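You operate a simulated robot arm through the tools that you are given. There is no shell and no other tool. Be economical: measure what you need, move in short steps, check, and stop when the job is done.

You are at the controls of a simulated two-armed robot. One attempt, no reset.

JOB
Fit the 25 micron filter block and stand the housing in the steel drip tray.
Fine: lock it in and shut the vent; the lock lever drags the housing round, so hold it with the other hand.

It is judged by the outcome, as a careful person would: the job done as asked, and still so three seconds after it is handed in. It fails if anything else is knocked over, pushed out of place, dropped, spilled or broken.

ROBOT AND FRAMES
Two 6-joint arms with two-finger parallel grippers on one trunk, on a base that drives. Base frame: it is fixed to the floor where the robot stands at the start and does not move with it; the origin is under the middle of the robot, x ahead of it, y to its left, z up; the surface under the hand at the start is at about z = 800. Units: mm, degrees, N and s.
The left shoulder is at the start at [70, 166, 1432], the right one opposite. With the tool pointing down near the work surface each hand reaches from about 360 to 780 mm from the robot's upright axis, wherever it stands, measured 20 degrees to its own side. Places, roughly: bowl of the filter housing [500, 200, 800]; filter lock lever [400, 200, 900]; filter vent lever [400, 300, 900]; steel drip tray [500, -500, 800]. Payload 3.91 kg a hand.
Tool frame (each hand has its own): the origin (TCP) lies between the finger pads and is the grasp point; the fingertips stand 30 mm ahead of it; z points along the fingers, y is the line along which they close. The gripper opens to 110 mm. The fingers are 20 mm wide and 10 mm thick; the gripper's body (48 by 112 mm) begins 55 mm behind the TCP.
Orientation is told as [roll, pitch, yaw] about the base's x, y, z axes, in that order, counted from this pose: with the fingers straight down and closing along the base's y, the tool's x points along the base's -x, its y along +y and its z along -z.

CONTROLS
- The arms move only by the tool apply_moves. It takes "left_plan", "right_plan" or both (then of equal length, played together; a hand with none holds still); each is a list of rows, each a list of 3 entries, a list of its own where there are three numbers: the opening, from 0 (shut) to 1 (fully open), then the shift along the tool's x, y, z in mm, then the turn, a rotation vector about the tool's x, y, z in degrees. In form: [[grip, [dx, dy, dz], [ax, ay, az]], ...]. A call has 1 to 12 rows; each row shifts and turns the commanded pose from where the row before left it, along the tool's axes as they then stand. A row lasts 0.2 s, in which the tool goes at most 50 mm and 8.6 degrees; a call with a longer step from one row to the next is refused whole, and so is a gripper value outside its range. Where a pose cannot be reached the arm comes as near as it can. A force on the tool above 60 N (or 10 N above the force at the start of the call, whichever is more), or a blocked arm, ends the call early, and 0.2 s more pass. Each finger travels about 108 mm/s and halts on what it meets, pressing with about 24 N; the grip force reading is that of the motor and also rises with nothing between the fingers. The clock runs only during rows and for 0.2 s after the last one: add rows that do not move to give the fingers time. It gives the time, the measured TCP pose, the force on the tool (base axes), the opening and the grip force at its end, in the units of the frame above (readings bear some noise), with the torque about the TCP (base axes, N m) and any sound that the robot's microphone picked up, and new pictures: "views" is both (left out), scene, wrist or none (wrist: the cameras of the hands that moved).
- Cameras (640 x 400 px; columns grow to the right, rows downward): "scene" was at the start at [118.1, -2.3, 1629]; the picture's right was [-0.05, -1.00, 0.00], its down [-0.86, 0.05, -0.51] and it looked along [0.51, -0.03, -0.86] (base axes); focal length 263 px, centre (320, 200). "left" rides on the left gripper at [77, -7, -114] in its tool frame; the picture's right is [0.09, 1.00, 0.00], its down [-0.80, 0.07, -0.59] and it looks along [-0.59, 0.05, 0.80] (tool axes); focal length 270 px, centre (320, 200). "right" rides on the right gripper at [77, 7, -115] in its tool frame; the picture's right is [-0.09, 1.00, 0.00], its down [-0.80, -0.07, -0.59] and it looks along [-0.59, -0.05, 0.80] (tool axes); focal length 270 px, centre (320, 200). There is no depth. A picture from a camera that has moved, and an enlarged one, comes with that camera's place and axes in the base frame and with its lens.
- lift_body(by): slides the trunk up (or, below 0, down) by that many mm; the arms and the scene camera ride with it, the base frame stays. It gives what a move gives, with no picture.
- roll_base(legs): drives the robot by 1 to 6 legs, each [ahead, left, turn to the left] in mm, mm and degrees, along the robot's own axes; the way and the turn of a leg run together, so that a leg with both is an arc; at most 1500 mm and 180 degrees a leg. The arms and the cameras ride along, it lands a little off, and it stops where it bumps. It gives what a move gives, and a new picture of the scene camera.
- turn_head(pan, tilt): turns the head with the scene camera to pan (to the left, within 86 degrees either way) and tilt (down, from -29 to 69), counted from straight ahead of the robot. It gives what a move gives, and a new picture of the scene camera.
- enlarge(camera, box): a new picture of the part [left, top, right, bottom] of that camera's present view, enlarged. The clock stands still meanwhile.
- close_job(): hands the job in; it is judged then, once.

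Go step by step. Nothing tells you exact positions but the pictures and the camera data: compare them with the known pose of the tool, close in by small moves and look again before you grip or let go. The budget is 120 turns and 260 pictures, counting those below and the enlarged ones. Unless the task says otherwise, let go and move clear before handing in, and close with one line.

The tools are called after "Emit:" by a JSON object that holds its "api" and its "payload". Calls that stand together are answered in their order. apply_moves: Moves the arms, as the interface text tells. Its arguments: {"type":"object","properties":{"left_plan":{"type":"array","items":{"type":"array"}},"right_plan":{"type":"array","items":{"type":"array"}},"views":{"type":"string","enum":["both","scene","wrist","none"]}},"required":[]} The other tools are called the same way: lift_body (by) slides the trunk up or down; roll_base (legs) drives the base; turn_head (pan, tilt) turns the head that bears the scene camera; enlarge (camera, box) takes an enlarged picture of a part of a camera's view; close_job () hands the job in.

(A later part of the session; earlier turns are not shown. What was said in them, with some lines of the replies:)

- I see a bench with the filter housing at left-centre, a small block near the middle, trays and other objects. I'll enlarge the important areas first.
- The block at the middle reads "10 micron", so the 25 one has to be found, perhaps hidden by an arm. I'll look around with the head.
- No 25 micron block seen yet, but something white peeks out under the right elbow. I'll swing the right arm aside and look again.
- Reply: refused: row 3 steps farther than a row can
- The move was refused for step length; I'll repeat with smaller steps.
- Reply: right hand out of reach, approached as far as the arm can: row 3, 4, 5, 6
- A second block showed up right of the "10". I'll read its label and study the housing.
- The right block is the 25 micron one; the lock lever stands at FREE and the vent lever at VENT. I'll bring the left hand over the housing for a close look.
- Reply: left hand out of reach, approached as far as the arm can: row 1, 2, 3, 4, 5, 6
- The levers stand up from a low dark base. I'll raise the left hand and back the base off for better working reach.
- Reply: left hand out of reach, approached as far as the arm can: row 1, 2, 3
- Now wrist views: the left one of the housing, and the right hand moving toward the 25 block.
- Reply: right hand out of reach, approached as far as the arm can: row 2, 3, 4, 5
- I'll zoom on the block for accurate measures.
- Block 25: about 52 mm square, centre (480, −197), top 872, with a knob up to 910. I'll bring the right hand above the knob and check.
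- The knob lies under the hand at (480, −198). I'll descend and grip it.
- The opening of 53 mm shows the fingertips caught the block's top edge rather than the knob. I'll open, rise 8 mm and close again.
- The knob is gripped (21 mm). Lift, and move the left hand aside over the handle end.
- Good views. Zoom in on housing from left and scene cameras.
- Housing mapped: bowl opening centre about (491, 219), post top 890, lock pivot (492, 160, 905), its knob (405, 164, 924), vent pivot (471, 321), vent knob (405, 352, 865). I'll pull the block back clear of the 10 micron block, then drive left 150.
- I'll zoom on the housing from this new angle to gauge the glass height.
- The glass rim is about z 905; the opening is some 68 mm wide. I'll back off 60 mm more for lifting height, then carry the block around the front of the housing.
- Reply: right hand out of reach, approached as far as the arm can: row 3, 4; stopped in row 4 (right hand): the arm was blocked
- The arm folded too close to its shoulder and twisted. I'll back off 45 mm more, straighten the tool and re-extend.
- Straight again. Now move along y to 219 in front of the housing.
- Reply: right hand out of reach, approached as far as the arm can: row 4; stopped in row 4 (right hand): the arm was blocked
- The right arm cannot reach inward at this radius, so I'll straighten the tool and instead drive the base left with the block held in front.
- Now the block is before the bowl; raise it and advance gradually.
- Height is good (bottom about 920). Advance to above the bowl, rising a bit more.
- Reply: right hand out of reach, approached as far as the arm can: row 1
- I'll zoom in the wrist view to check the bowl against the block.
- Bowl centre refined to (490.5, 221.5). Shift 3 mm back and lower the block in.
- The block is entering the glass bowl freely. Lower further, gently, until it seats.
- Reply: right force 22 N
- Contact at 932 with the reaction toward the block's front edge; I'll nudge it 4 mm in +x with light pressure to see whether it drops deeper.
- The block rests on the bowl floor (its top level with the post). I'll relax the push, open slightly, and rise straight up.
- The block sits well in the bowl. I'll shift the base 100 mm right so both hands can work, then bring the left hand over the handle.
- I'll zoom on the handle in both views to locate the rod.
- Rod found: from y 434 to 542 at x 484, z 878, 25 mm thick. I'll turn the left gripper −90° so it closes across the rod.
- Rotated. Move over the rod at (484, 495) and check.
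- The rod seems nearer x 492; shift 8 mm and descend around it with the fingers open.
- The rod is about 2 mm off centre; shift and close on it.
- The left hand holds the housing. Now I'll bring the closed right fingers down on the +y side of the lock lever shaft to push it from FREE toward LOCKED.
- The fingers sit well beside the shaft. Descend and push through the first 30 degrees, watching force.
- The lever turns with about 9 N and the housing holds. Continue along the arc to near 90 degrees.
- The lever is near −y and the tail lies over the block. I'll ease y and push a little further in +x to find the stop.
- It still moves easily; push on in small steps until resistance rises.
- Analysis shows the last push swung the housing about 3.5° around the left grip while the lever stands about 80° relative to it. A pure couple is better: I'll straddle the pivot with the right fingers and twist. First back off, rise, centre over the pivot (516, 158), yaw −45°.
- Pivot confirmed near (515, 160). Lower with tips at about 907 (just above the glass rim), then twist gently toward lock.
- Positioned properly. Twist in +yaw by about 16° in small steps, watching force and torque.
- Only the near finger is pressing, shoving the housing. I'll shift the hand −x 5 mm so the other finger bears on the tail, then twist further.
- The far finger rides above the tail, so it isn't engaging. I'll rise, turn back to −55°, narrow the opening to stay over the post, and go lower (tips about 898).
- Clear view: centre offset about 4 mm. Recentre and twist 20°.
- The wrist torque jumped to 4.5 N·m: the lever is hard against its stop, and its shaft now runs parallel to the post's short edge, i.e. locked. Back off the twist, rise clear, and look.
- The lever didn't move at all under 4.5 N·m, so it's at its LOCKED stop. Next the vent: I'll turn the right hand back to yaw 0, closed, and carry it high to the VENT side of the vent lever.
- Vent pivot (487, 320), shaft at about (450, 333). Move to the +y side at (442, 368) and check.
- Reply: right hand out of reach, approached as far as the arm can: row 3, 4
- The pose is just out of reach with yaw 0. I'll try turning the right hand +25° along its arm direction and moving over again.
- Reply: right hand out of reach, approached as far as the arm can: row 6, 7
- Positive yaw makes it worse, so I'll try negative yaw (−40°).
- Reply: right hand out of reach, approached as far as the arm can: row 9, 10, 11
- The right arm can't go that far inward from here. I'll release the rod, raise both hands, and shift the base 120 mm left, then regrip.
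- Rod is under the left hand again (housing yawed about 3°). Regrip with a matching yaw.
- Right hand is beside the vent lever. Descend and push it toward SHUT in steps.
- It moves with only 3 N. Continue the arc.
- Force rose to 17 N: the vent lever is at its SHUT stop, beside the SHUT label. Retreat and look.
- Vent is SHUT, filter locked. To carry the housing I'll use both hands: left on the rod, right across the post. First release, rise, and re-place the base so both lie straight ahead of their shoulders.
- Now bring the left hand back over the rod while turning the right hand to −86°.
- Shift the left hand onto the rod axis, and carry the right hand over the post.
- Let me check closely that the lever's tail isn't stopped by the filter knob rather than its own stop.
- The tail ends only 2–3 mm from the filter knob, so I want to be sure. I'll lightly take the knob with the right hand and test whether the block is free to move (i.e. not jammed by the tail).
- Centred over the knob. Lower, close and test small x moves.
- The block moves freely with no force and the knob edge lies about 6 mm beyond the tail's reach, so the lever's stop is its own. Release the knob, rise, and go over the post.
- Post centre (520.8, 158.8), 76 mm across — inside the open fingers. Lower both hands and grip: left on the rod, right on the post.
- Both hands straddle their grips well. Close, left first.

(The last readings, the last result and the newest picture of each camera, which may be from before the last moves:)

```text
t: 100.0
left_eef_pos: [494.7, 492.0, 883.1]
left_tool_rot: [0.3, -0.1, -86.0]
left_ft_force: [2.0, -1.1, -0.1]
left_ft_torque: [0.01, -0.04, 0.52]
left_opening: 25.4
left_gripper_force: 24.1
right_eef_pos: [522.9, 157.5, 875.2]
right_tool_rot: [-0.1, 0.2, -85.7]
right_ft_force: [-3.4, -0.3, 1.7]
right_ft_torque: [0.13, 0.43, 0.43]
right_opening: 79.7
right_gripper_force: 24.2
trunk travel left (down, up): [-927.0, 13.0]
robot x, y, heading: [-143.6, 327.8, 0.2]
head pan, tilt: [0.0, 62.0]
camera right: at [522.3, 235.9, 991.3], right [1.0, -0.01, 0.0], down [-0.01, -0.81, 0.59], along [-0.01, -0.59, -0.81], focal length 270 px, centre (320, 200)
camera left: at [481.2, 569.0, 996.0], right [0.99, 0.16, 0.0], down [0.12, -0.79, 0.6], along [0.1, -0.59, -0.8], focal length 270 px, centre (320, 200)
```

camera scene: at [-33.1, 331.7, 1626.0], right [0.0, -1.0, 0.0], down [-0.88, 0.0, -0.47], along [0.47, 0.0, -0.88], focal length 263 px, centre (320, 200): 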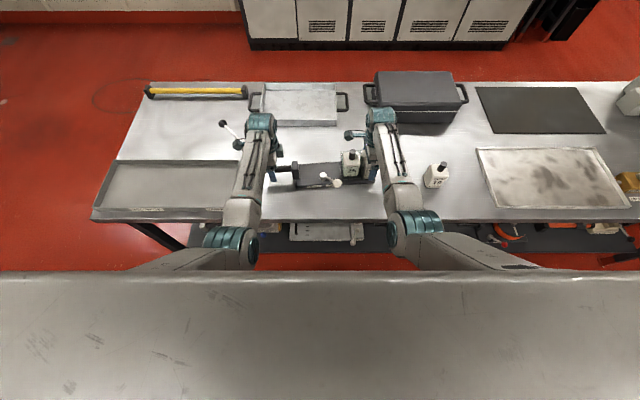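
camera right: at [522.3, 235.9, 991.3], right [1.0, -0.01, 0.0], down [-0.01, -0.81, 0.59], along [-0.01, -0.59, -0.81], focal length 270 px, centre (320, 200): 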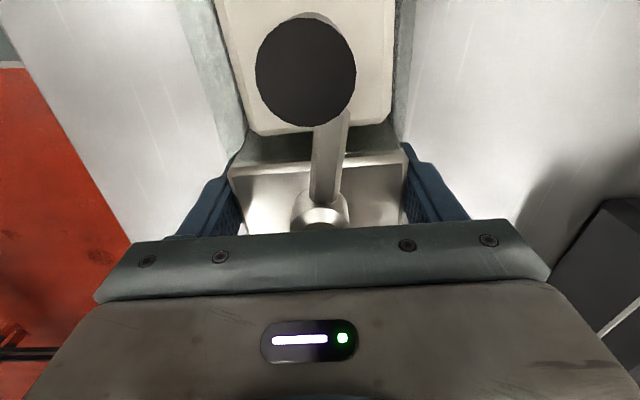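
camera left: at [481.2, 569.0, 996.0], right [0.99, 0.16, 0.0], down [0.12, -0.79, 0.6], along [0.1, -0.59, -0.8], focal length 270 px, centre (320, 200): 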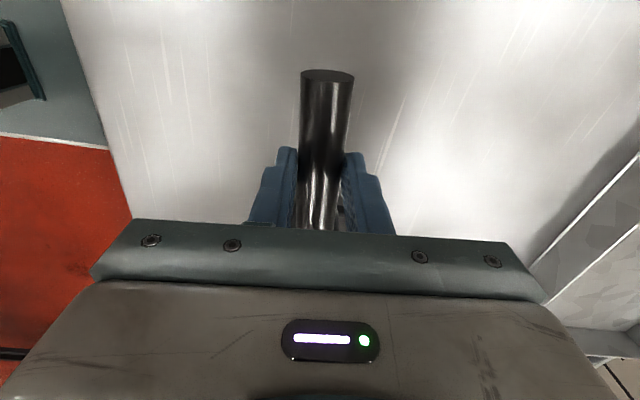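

Both gripped. Lift 15 mm and read the load.

Emit:
{"api": "apply_moves", "payload": {"left_plan": [[0, [0, 0, -5], [0, 0, 0]], [0, [0, 0, -5], [0, 0, 0]], [0, [0, 0, -5], [0, 0, 0]], [0, [0, 0, 0], [0, 0, 0]]], "right_plan": [[0, [0, 0, -5], [0, 0, 0]], [0, [0, 0, -5], [0, 0, 0]], [0, [0, 0, -5], [0, 0, 0]], [0, [0, 0, 0], [0, 0, 0]]], "views": "both"}}

Emit:
{"api": "enlarge", "payload": {"camera": "scene", "box": [250, 120, 410, 220]}}

```text
t: 101.0
left_eef_pos: [495.1, 491.8, 896.4]
left_tool_rot: [0.2, -0.1, -86.0]
left_ft_force: [3.8, 1.6, -4.5]
left_ft_torque: [0.27, -0.03, 0.45]
left_opening: 25.8
left_gripper_force: 23.8
right_eef_pos: [522.3, 157.7, 889.2]
right_tool_rot: [-0.1, 0.2, -85.7]
right_ft_force: [-3.9, -2.1, -4.2]
right_ft_torque: [0.56, 0.05, 0.93]
right_opening: 80.2
right_gripper_force: 23.7
trunk travel left (down, up): [-927.0, 13.0]
robot x, y, heading: [-149.3, 329.6, 0.1]
head pan, tilt: [0.0, 62.0]
camera scene: at [-30.4, 331.3, 1625.7], right [0.0, -1.0, 0.0], down [-0.88, 0.0, -0.47], along [0.47, 0.0, -0.88], focal length 263 px, centre (320, 200)
camera right: at [523.9, 236.2, 1004.7], right [1.0, -0.01, 0.0], down [-0.01, -0.81, 0.59], along [-0.01, -0.59, -0.81], focal length 270 px, centre (320, 200)
camera left: at [482.4, 569.3, 1010.2], right [0.99, 0.16, 0.0], down [0.12, -0.79, 0.6], along [0.1, -0.59, -0.8], focal length 270 px, centre (320, 200)
```

scene: 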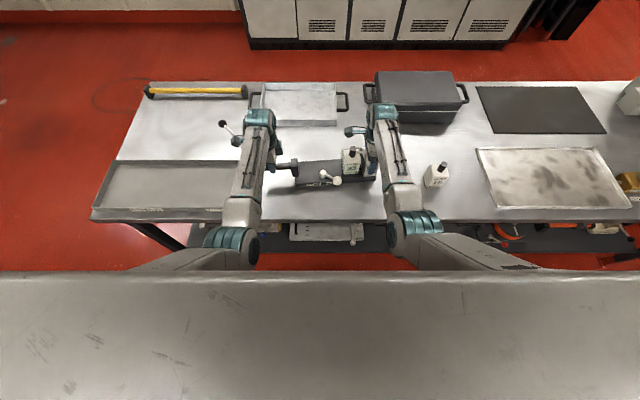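
right: 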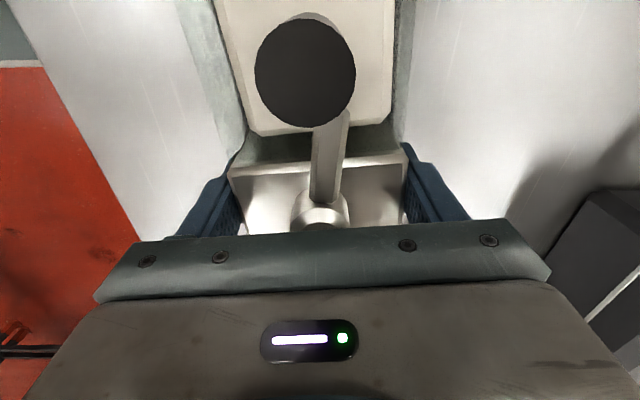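
left: 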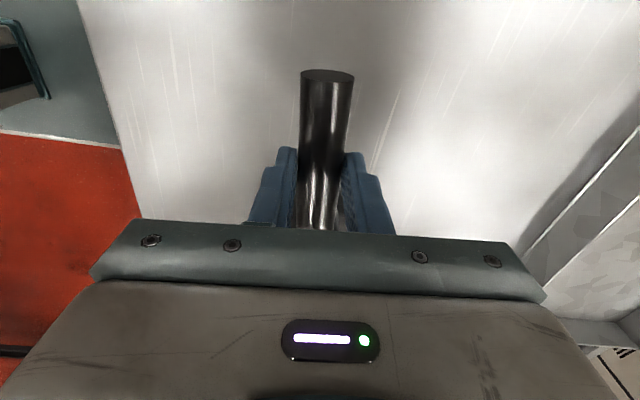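

```text
4.00 times, centred on (330, 170) of scene
camera zoom: at [-30.4, 331.3, 1625.7], right [0.0, -1.0, 0.0], down [-0.88, 0.0, -0.47], along [0.47, 0.0, -0.88], focal length 1054 px, centre (280, 320)
```

zoom: 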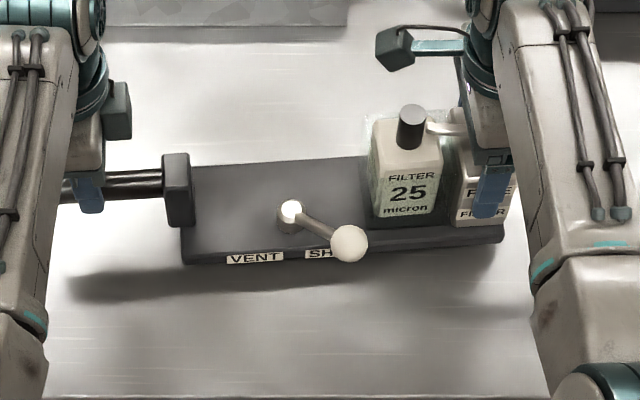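

The load is light (about 0.9 kg) and level. Lift 55 mm more, then back the base off 170 mm and drive right 785 mm past the 10 micron block.

Emit:
{"api": "apply_moves", "payload": {"left_plan": [[0, [0, 0, -10], [0, 0, 0]], [0, [0, 0, -15], [0, 0, 0]], [0, [0, 0, -15], [0, 0, 0]], [0, [0, 0, -15], [0, 0, 0]], [0, [0, 0, 0], [0, 0, 0]]], "right_plan": [[0, [0, 0, -10], [0, 0, 0]], [0, [0, 0, -15], [0, 0, 0]], [0, [0, 0, -15], [0, 0, 0]], [0, [0, 0, -15], [0, 0, 0]], [0, [0, 0, 0], [0, 0, 0]]], "views": "none"}}

Emit:
{"api": "roll_base", "payload": {"legs": [[-170, 0, 0]]}}

```text
t: 102.2
left_eef_pos: [496.5, 492.0, 952.4]
left_tool_rot: [0.2, -0.1, -86.0]
left_ft_force: [2.6, -1.4, -2.2]
left_ft_torque: [0.1, -0.01, 0.51]
left_opening: 25.9
left_gripper_force: 23.7
right_eef_pos: [523.0, 158.1, 943.4]
right_tool_rot: [-0.2, 0.2, -85.8]
right_ft_force: [-1.6, 0.9, -6.6]
right_ft_torque: [-0.16, -0.03, 0.3]
right_opening: 80.1
right_gripper_force: 24.1
trunk travel left (down, up): [-927.0, 13.0]
robot x, y, heading: [-149.1, 329.3, 0.1]
head pan, tilt: [0.0, 62.0]
```

```text
t: 103.6
left_eef_pos: [328.2, 491.6, 948.8]
left_tool_rot: [-0.1, -0.1, -85.9]
left_ft_force: [2.3, -4.9, -0.3]
left_ft_torque: [-0.27, -0.09, 0.47]
left_opening: 26.0
left_gripper_force: 24.0
right_eef_pos: [354.4, 157.8, 940.8]
right_tool_rot: [-0.2, 0.2, -85.7]
right_ft_force: [-2.2, 5.2, -9.3]
right_ft_torque: [-0.42, -0.04, 0.06]
right_opening: 80.1
right_gripper_force: 24.3
trunk travel left (down, up): [-927.0, 13.0]
robot x, y, heading: [-316.5, 330.0, -0.0]
head pan, tilt: [0.0, 62.0]
camera scene: at [-196.1, 331.4, 1625.3], right [0.0, -1.0, 0.0], down [-0.89, 0.0, -0.47], along [0.47, 0.0, -0.89], focal length 263 px, centre (320, 200)
```

scene: 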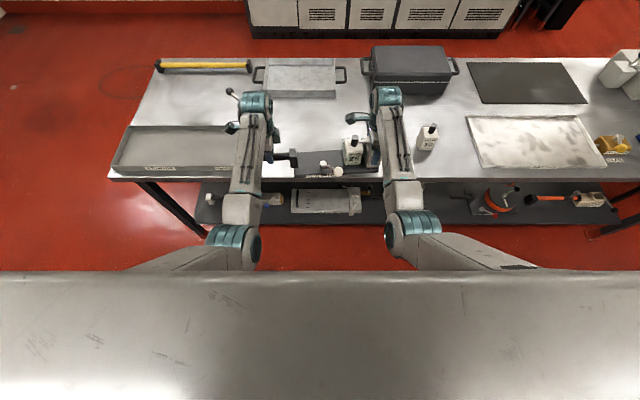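

The housing is steady. Drive right.

Emit:
{"api": "roll_base", "payload": {"legs": [[0, -400, 0]]}}

Emit:
{"api": "roll_base", "payload": {"legs": [[0, -385, 0]]}}

```text
t: 106.1
left_eef_pos: [325.3, 93.0, 951.0]
left_tool_rot: [0.2, -0.2, -85.9]
left_ft_force: [3.6, 0.8, -1.3]
left_ft_torque: [-0.05, -0.09, 0.48]
left_opening: 25.5
left_gripper_force: 24.4
right_eef_pos: [353.1, -241.5, 944.3]
right_tool_rot: [-0.1, 0.1, -85.6]
right_ft_force: [-3.2, -0.2, -7.8]
right_ft_torque: [-0.26, -0.03, 0.65]
right_opening: 80.2
right_gripper_force: 23.8
trunk travel left (down, up): [-927.0, 13.0]
robot x, y, heading: [-318.9, -69.8, 0.0]
head pan, tilt: [0.0, 62.0]
camera scene: at [-200.5, -67.5, 1625.8], right [0.0, -1.0, 0.0], down [-0.88, 0.0, -0.47], along [0.47, 0.0, -0.88], focal length 263 px, centre (320, 200)
```

scene: 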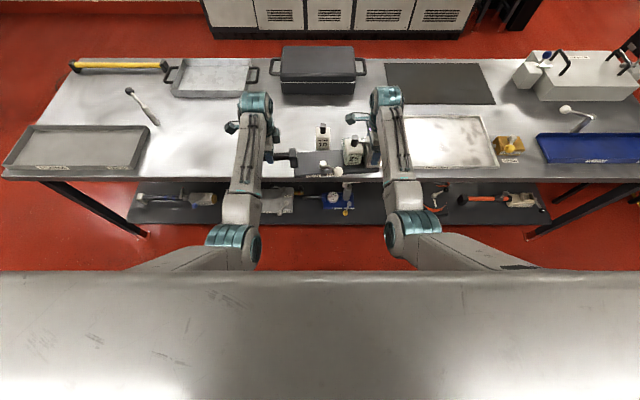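

```text
t: 108.5
left_eef_pos: [326.0, -287.9, 952.6]
left_tool_rot: [0.2, -0.1, -85.7]
left_ft_force: [2.6, 0.8, -2.0]
left_ft_torque: [-0.12, -0.1, 0.47]
left_opening: 25.7
left_gripper_force: 24.0
right_eef_pos: [354.5, -621.4, 943.8]
right_tool_rot: [-0.1, 0.2, -85.4]
right_ft_force: [-4.0, 0.2, -6.5]
right_ft_torque: [-0.19, 0.01, 0.63]
right_opening: 80.0
right_gripper_force: 23.9
trunk travel left (down, up): [-927.0, 13.0]
robot x, y, heading: [-316.9, -452.8, 0.1]
head pan, tilt: [0.0, 62.0]
camera scene: at [-199.4, -449.7, 1625.8], right [0.01, -1.0, 0.0], down [-0.88, -0.01, -0.47], along [0.47, 0.0, -0.88], focal length 263 px, centre (320, 200)
```

scene: 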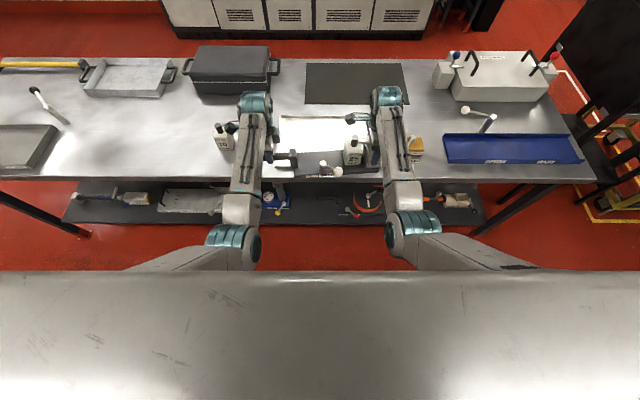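

Zoom to place the tray relative to the housing before advancing.

Emit:
{"api": "enlarge", "payload": {"camera": "scene", "box": [230, 90, 450, 220]}}

```text
2.91 times, centred on (340, 155) of scene
camera zoom: at [-199.4, -449.7, 1625.8], right [0.01, -1.0, 0.0], down [-0.88, -0.01, -0.47], along [0.47, 0.0, -0.88], focal length 766 px, centre (262, 331)
```

zoom: 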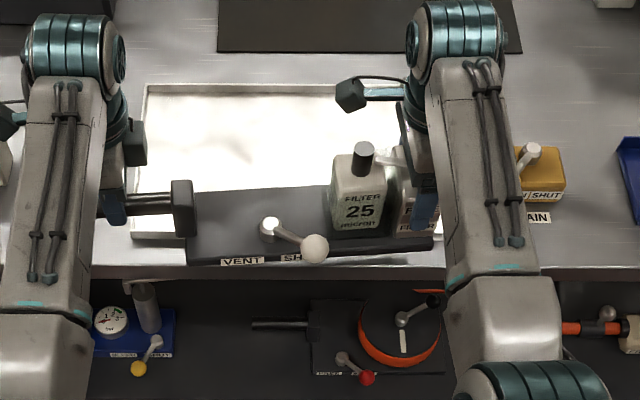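

The tray spans x 372–637, y −280 to −750; the housing plate is at y −364 to −648. Advance 165 mm and 15 mm right.

Emit:
{"api": "roll_base", "payload": {"legs": [[165, -15, 0]]}}

Emit:
{"api": "enlarge", "payload": {"camera": "scene", "box": [220, 90, 460, 230]}}

```text
t: 110.0
left_eef_pos: [487.4, -302.4, 954.1]
left_tool_rot: [0.5, -0.1, -85.8]
left_ft_force: [2.6, 0.5, -2.8]
left_ft_torque: [0.0, -0.1, 0.48]
left_opening: 25.5
left_gripper_force: 24.3
right_eef_pos: [516.7, -637.5, 946.4]
right_tool_rot: [0.0, 0.2, -85.3]
right_ft_force: [-3.3, -0.6, -5.7]
right_ft_torque: [0.25, -0.02, 0.24]
right_opening: 79.9
right_gripper_force: 23.7
trunk travel left (down, up): [-927.0, 13.0]
robot x, y, heading: [-150.7, -467.3, 0.4]
head pan, tilt: [0.0, 62.0]
camera scene: at [-39.0, -466.2, 1626.2], right [0.01, -1.0, 0.0], down [-0.88, -0.01, -0.47], along [0.47, 0.0, -0.88], focal length 263 px, centre (320, 200)
```

scene: 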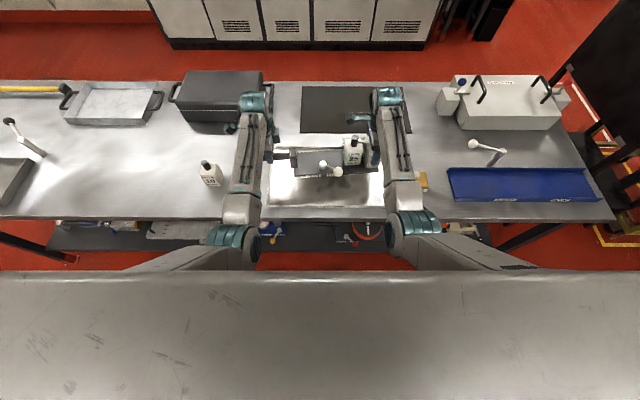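

```text
2.67 times, centred on (340, 160) of scene
camera zoom: at [-39.0, -466.2, 1626.2], right [0.01, -1.0, 0.0], down [-0.88, -0.01, -0.47], along [0.47, 0.0, -0.88], focal length 702 px, centre (267, 307)
```

zoom: 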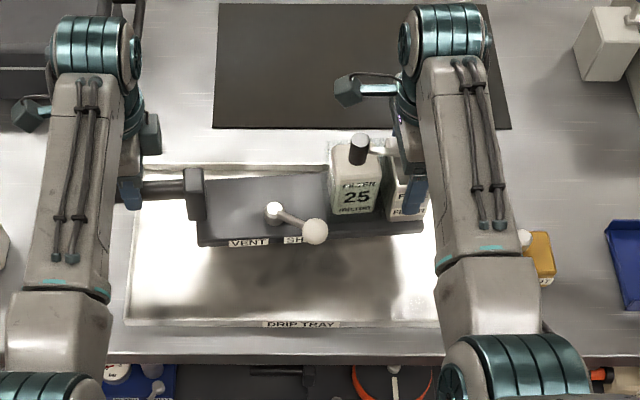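

The plate lies fully over the tray with margin all round. Lower 62 mm, then gently to contact.

Emit:
{"api": "apply_moves", "payload": {"left_plan": [[0, [0, 0, 12], [0, 0, 0]], [0, [0, 0, 14], [0, 0, 0]], [0, [0, 0, 14], [0, 0, 0]], [0, [0, 0, 12], [0, 0, 0]], [0, [0, 0, 8], [0, 0, 0]], [0, [0, 0, 0], [0, 0, 0]]], "right_plan": [[0, [0, 0, 12], [0, 0, 0]], [0, [0, 0, 14], [0, 0, 0]], [0, [0, 0, 14], [0, 0, 0]], [0, [0, 0, 12], [0, 0, 0]], [0, [0, 0, 8], [0, 0, 0]], [0, [0, 0, 0], [0, 0, 0]]], "views": "scene"}}

Emit:
{"api": "apply_moves", "payload": {"left_plan": [[0, [0, 0, 2], [0, 0, 0]], [0, [0, 0, 1.5], [0, 0, 0]], [0, [0, 0, 0], [0, 0, 0]]], "right_plan": [[0, [0, 0, 2], [0, 0, 0]], [0, [0, 0, 1.5], [0, 0, 0]], [0, [0, 0, 0], [0, 0, 0]]], "views": "none"}}

```text
t: 111.4
left_eef_pos: [491.5, -301.6, 892.1]
left_tool_rot: [0.4, -0.1, -85.6]
left_ft_force: [2.5, -3.3, -0.3]
left_ft_torque: [-0.03, -0.03, 0.46]
left_opening: 25.4
left_gripper_force: 23.7
right_eef_pos: [518.7, -636.5, 883.1]
right_tool_rot: [-0.2, 0.3, -85.3]
right_ft_force: [-2.4, 4.5, -8.7]
right_ft_torque: [-0.57, -0.06, 0.1]
right_opening: 79.9
right_gripper_force: 24.4
trunk travel left (down, up): [-927.0, 13.0]
robot x, y, heading: [-151.4, -463.4, 0.4]
head pan, tilt: [0.0, 62.0]
camera scene: at [-34.3, -466.3, 1625.8], right [0.01, -1.0, 0.0], down [-0.88, -0.01, -0.47], along [0.47, 0.0, -0.88], focal length 263 px, centre (320, 200)
```

scene: 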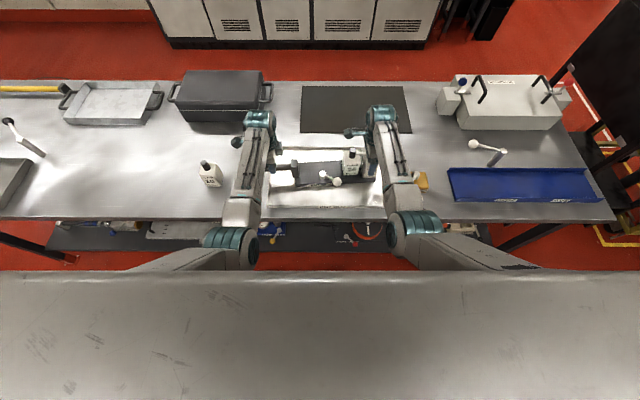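

```text
t: 112.2
left_eef_pos: [490.9, -303.2, 888.2]
left_tool_rot: [0.3, -0.1, -85.8]
left_ft_force: [3.0, -4.5, 1.4]
left_ft_torque: [-0.79, -0.16, 0.53]
left_opening: 25.5
left_gripper_force: 24.2
right_eef_pos: [518.6, -636.6, 879.7]
right_tool_rot: [-0.3, 0.2, -85.3]
right_ft_force: [-1.8, 5.2, -10.4]
right_ft_torque: [-0.56, -0.04, 0.15]
right_opening: 80.2
right_gripper_force: 24.2
trunk travel left (down, up): [-927.0, 13.0]
robot x, y, heading: [-149.3, -470.4, 0.1]
head pan, tilt: [0.0, 62.0]
```

The left end is starting to touch; lower on, the right a bit more.

Emit:
{"api": "apply_moves", "payload": {"left_plan": [[0, [0, 0, 0.5], [0, 0, 0]], [0, [0, 0, 0.5], [0, 0, 0]], [0, [0, 0, 0], [0, 0, 0]]], "right_plan": [[0, [0, 0, 1.5], [0, 0, 0]], [0, [0, 0, 1.5], [0, 0, 0]], [0, [0, 0, 0], [0, 0, 0]]], "views": "none"}}

Emit:
{"api": "enlarge", "payload": {"camera": "scene", "box": [240, 120, 430, 230]}}

```text
t: 113.0
left_eef_pos: [488.8, -302.1, 888.7]
left_tool_rot: [0.3, -0.1, -85.8]
left_ft_force: [4.6, -4.6, -5.8]
left_ft_torque: [0.38, -0.04, 0.59]
left_opening: 25.6
left_gripper_force: 24.1
right_eef_pos: [520.3, -637.3, 879.2]
right_tool_rot: [-0.1, 0.1, -85.3]
right_ft_force: [-4.1, 2.4, 5.7]
right_ft_torque: [0.42, 0.42, 1.04]
right_opening: 80.2
right_gripper_force: 23.9
trunk travel left (down, up): [-927.0, 13.0]
robot x, y, heading: [-152.9, -472.4, 0.4]
head pan, tilt: [0.0, 62.0]
```

```text
3.37 times, centred on (335, 175) of scene
camera zoom: at [-36.4, -466.1, 1626.1], right [0.01, -1.0, 0.0], down [-0.88, -0.01, -0.47], along [0.47, 0.0, -0.88], focal length 887 px, centre (270, 284)
```

zoom: 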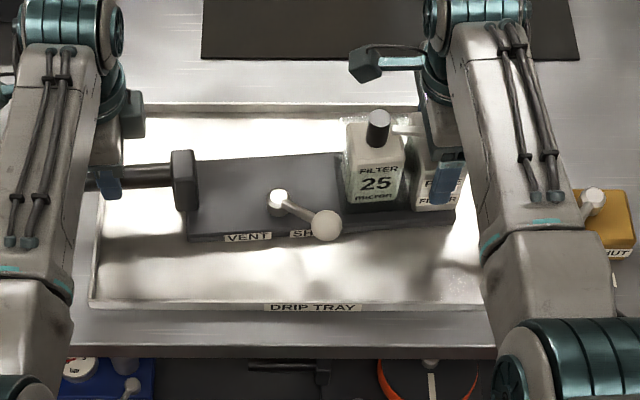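

It is down to within a millimetre. Settle the left end 1.5 mm and then open both grips (right just enough to clear).

Emit:
{"api": "apply_moves", "payload": {"left_plan": [[0, [0, 0, 1.5], [0, 0, 0]], [0, [0, 0, 0], [0, 0, 0]], [0, [0, 0, 0], [0, 0, 0]], [0.4, [0, 0, 0], [0, 0, 0]], [0.6, [0, 0, 0], [0, 0, 0]], [0.6, [0, 0, 0], [0, 0, 0]]], "right_plan": [[0, [0, 0, 0], [0, 0, 0]], [0, [0, 0, 0], [0, 0, 0]], [0.85, [0, 0, 0], [0, 0, 0]], [1, [0, 0, 0], [0, 0, 0]], [1, [0, 0, 0], [0, 0, 0]], [1, [0, 0, 0], [0, 0, 0]]], "views": "both"}}

```text
t: 114.4
left_eef_pos: [489.9, -302.3, 886.1]
left_tool_rot: [0.3, -0.1, -85.7]
left_ft_force: [0.9, 0.7, -0.1]
left_ft_torque: [0.01, 0.01, 0.01]
left_opening: 66.0
left_gripper_force: 0.1
right_eef_pos: [517.6, -636.5, 878.8]
right_tool_rot: [-0.1, 0.2, -85.3]
right_ft_force: [0.0, 0.0, -0.2]
right_ft_torque: [-0.01, -0.01, -0.02]
right_opening: 110.0
right_gripper_force: 0.1
trunk travel left (down, up): [-927.0, 13.0]
robot x, y, heading: [-150.4, -469.1, 0.2]
head pan, tilt: [0.0, 62.0]
camera scene: at [-36.4, -466.0, 1626.0], right [0.01, -1.0, 0.0], down [-0.88, -0.01, -0.47], along [0.47, 0.0, -0.88], focal length 263 px, centre (320, 200)
camera right: at [518.8, -558.0, 993.6], right [1.0, -0.01, 0.0], down [0.0, -0.81, 0.59], along [-0.01, -0.59, -0.81], focal length 270 px, centre (320, 200)
camera left: at [476.0, -224.7, 1000.5], right [0.99, 0.16, 0.01], down [0.13, -0.79, 0.6], along [0.1, -0.59, -0.8], focal length 270 px, centre (320, 200)
```

scene: 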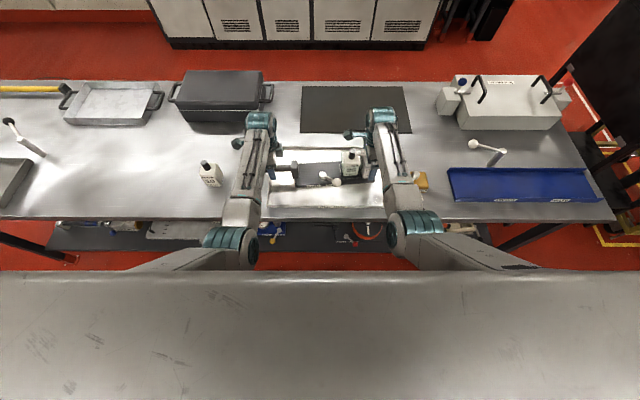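
right: 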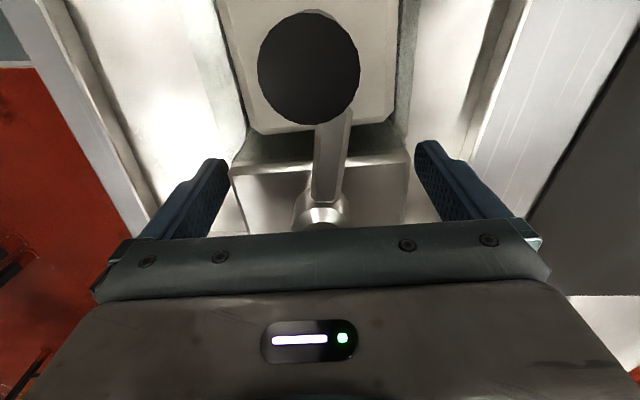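
left: 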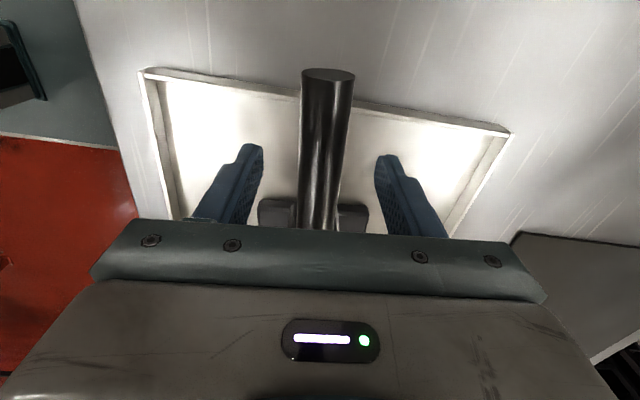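

Released and clear on both sides. Rise straight up with both hands and back the base off for a final look.

Emit:
{"api": "apply_moves", "payload": {"left_plan": [[0.6, [0, 0, -30], [0, 0, 0]], [0.6, [0, 0, -35], [0, 0, 0]], [0.6, [0, 0, -35], [0, 0, 0]], [0.6, [0, 0, 0], [0, 0, 0]]], "right_plan": [[1, [0, 0, -30], [0, 0, 0]], [1, [0, 0, -40], [0, 0, 0]], [1, [0, 0, -40], [0, 0, 0]], [1, [0, 0, 0], [0, 0, 0]]], "views": "none"}}

Emit:
{"api": "roll_base", "payload": {"legs": [[-250, 0, 0]]}}

Emit:
{"api": "enlarge", "payload": {"camera": "scene", "box": [230, 70, 450, 200]}}

```text
t: 115.4
left_eef_pos: [490.3, -300.8, 986.1]
left_tool_rot: [0.2, -0.1, -85.7]
left_ft_force: [0.2, 0.4, 0.8]
left_ft_torque: [0.02, -0.01, -0.02]
left_opening: 66.0
left_gripper_force: 0.0
right_eef_pos: [517.4, -635.9, 987.2]
right_tool_rot: [0.0, 0.1, -85.3]
right_ft_force: [0.6, 0.4, -0.6]
right_ft_torque: [0.01, 0.0, -0.01]
right_opening: 109.9
right_gripper_force: 0.0
trunk travel left (down, up): [-927.0, 13.0]
robot x, y, heading: [-152.5, -465.3, 0.6]
head pan, tilt: [0.0, 62.0]
```

```text
t: 117.2
left_eef_pos: [239.6, -303.5, 985.3]
left_tool_rot: [0.2, 0.0, -85.6]
left_ft_force: [-0.1, -0.7, -0.7]
left_ft_torque: [0.0, -0.01, 0.0]
left_opening: 66.0
left_gripper_force: 0.1
right_eef_pos: [267.7, -637.9, 986.2]
right_tool_rot: [-0.2, 0.2, -85.4]
right_ft_force: [0.0, 0.6, 0.1]
right_ft_torque: [0.0, 0.03, -0.02]
right_opening: 109.7
right_gripper_force: 0.0
trunk travel left (down, up): [-927.0, 13.0]
robot x, y, heading: [-405.4, -463.4, 0.4]
head pan, tilt: [0.0, 62.0]
camera scene: at [-284.8, -467.5, 1625.7], right [0.01, -1.0, 0.0], down [-0.88, 0.0, -0.47], along [0.47, 0.0, -0.88], focal length 263 px, centre (320, 200)
```

scene: 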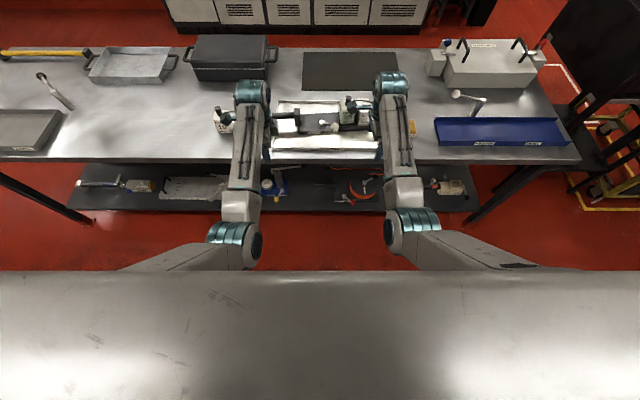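

```text
2.91 times, centred on (340, 135) of scene
camera zoom: at [-284.8, -467.5, 1625.7], right [0.01, -1.0, 0.0], down [-0.88, 0.0, -0.47], along [0.47, 0.0, -0.88], focal length 766 px, centre (262, 389)
```

zoom: 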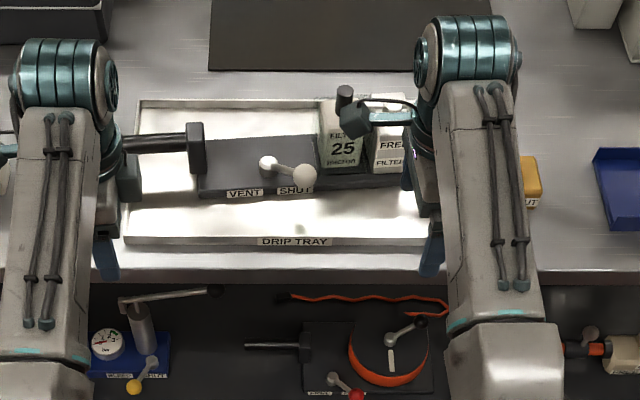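

The housing stands inside the tray. I'll move the right arm aside to verify the lock lever.

Emit:
{"api": "apply_moves", "payload": {"right_plan": [[1, [-40, 0, 0], [0, 0, 0]], [1, [-40, 0, 0], [0, 0, 0]], [1, [-40, 0, 0], [0, 0, 0]], [1, [-40, 0, 0], [0, 0, 0]], [1, [0, 0, 0], [0, 0, 0]]], "views": "scene"}}

Emit:
{"api": "enlarge", "payload": {"camera": "scene", "box": [260, 80, 420, 180]}}

```text
t: 118.4
left_eef_pos: [238.4, -303.8, 985.0]
left_tool_rot: [0.2, -0.1, -85.7]
left_ft_force: [-0.2, 1.0, 0.0]
left_ft_torque: [-0.01, 0.02, 0.02]
left_opening: 65.9
left_gripper_force: 0.1
right_eef_pos: [279.8, -798.5, 986.9]
right_tool_rot: [-0.1, 0.1, -85.3]
right_ft_force: [0.2, 0.2, 0.5]
right_ft_torque: [-0.06, 0.0, 0.0]
right_opening: 110.1
right_gripper_force: 0.0
trunk travel left (down, up): [-927.0, 13.0]
robot x, y, heading: [-402.7, -466.7, 0.2]
head pan, tilt: [0.0, 62.0]
camera scene: at [-287.0, -467.0, 1625.9], right [0.01, -1.0, 0.0], down [-0.88, 0.0, -0.47], along [0.47, 0.0, -0.88], focal length 263 px, centre (320, 200)
```

scene: 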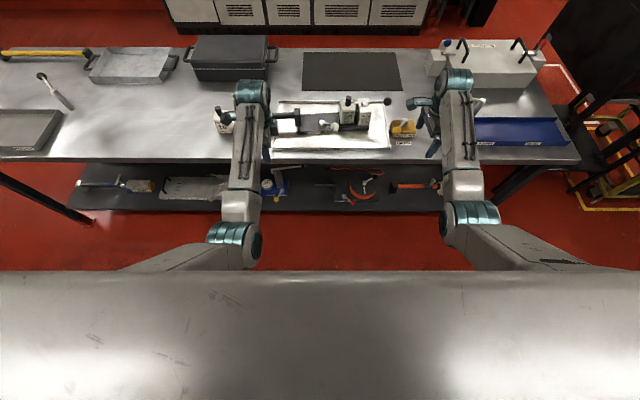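

```text
4.00 times, centred on (340, 130) of scene
camera zoom: at [-287.0, -467.0, 1625.9], right [0.01, -1.0, 0.0], down [-0.88, 0.0, -0.47], along [0.47, 0.0, -0.88], focal length 1054 px, centre (240, 480)
```

zoom: 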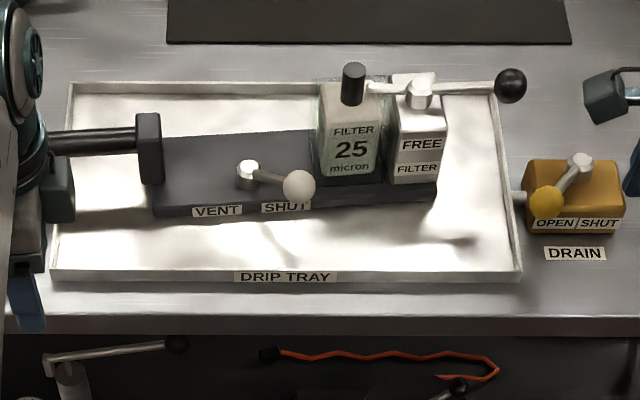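

The housing stands wholly inside the steel drip tray: 25 micron block fitted, lock lever over at its LOCKED stop, vent at SHUT. Both hands are clear, so I'm handing in.

Emit:
{"api": "close_job", "payload": {}}

```text
The job is handed in.
```

The 25 micron filter block is fitted and locked in. The vent is shut, the housing is standing in the steel drip tray, and the job is handed in.
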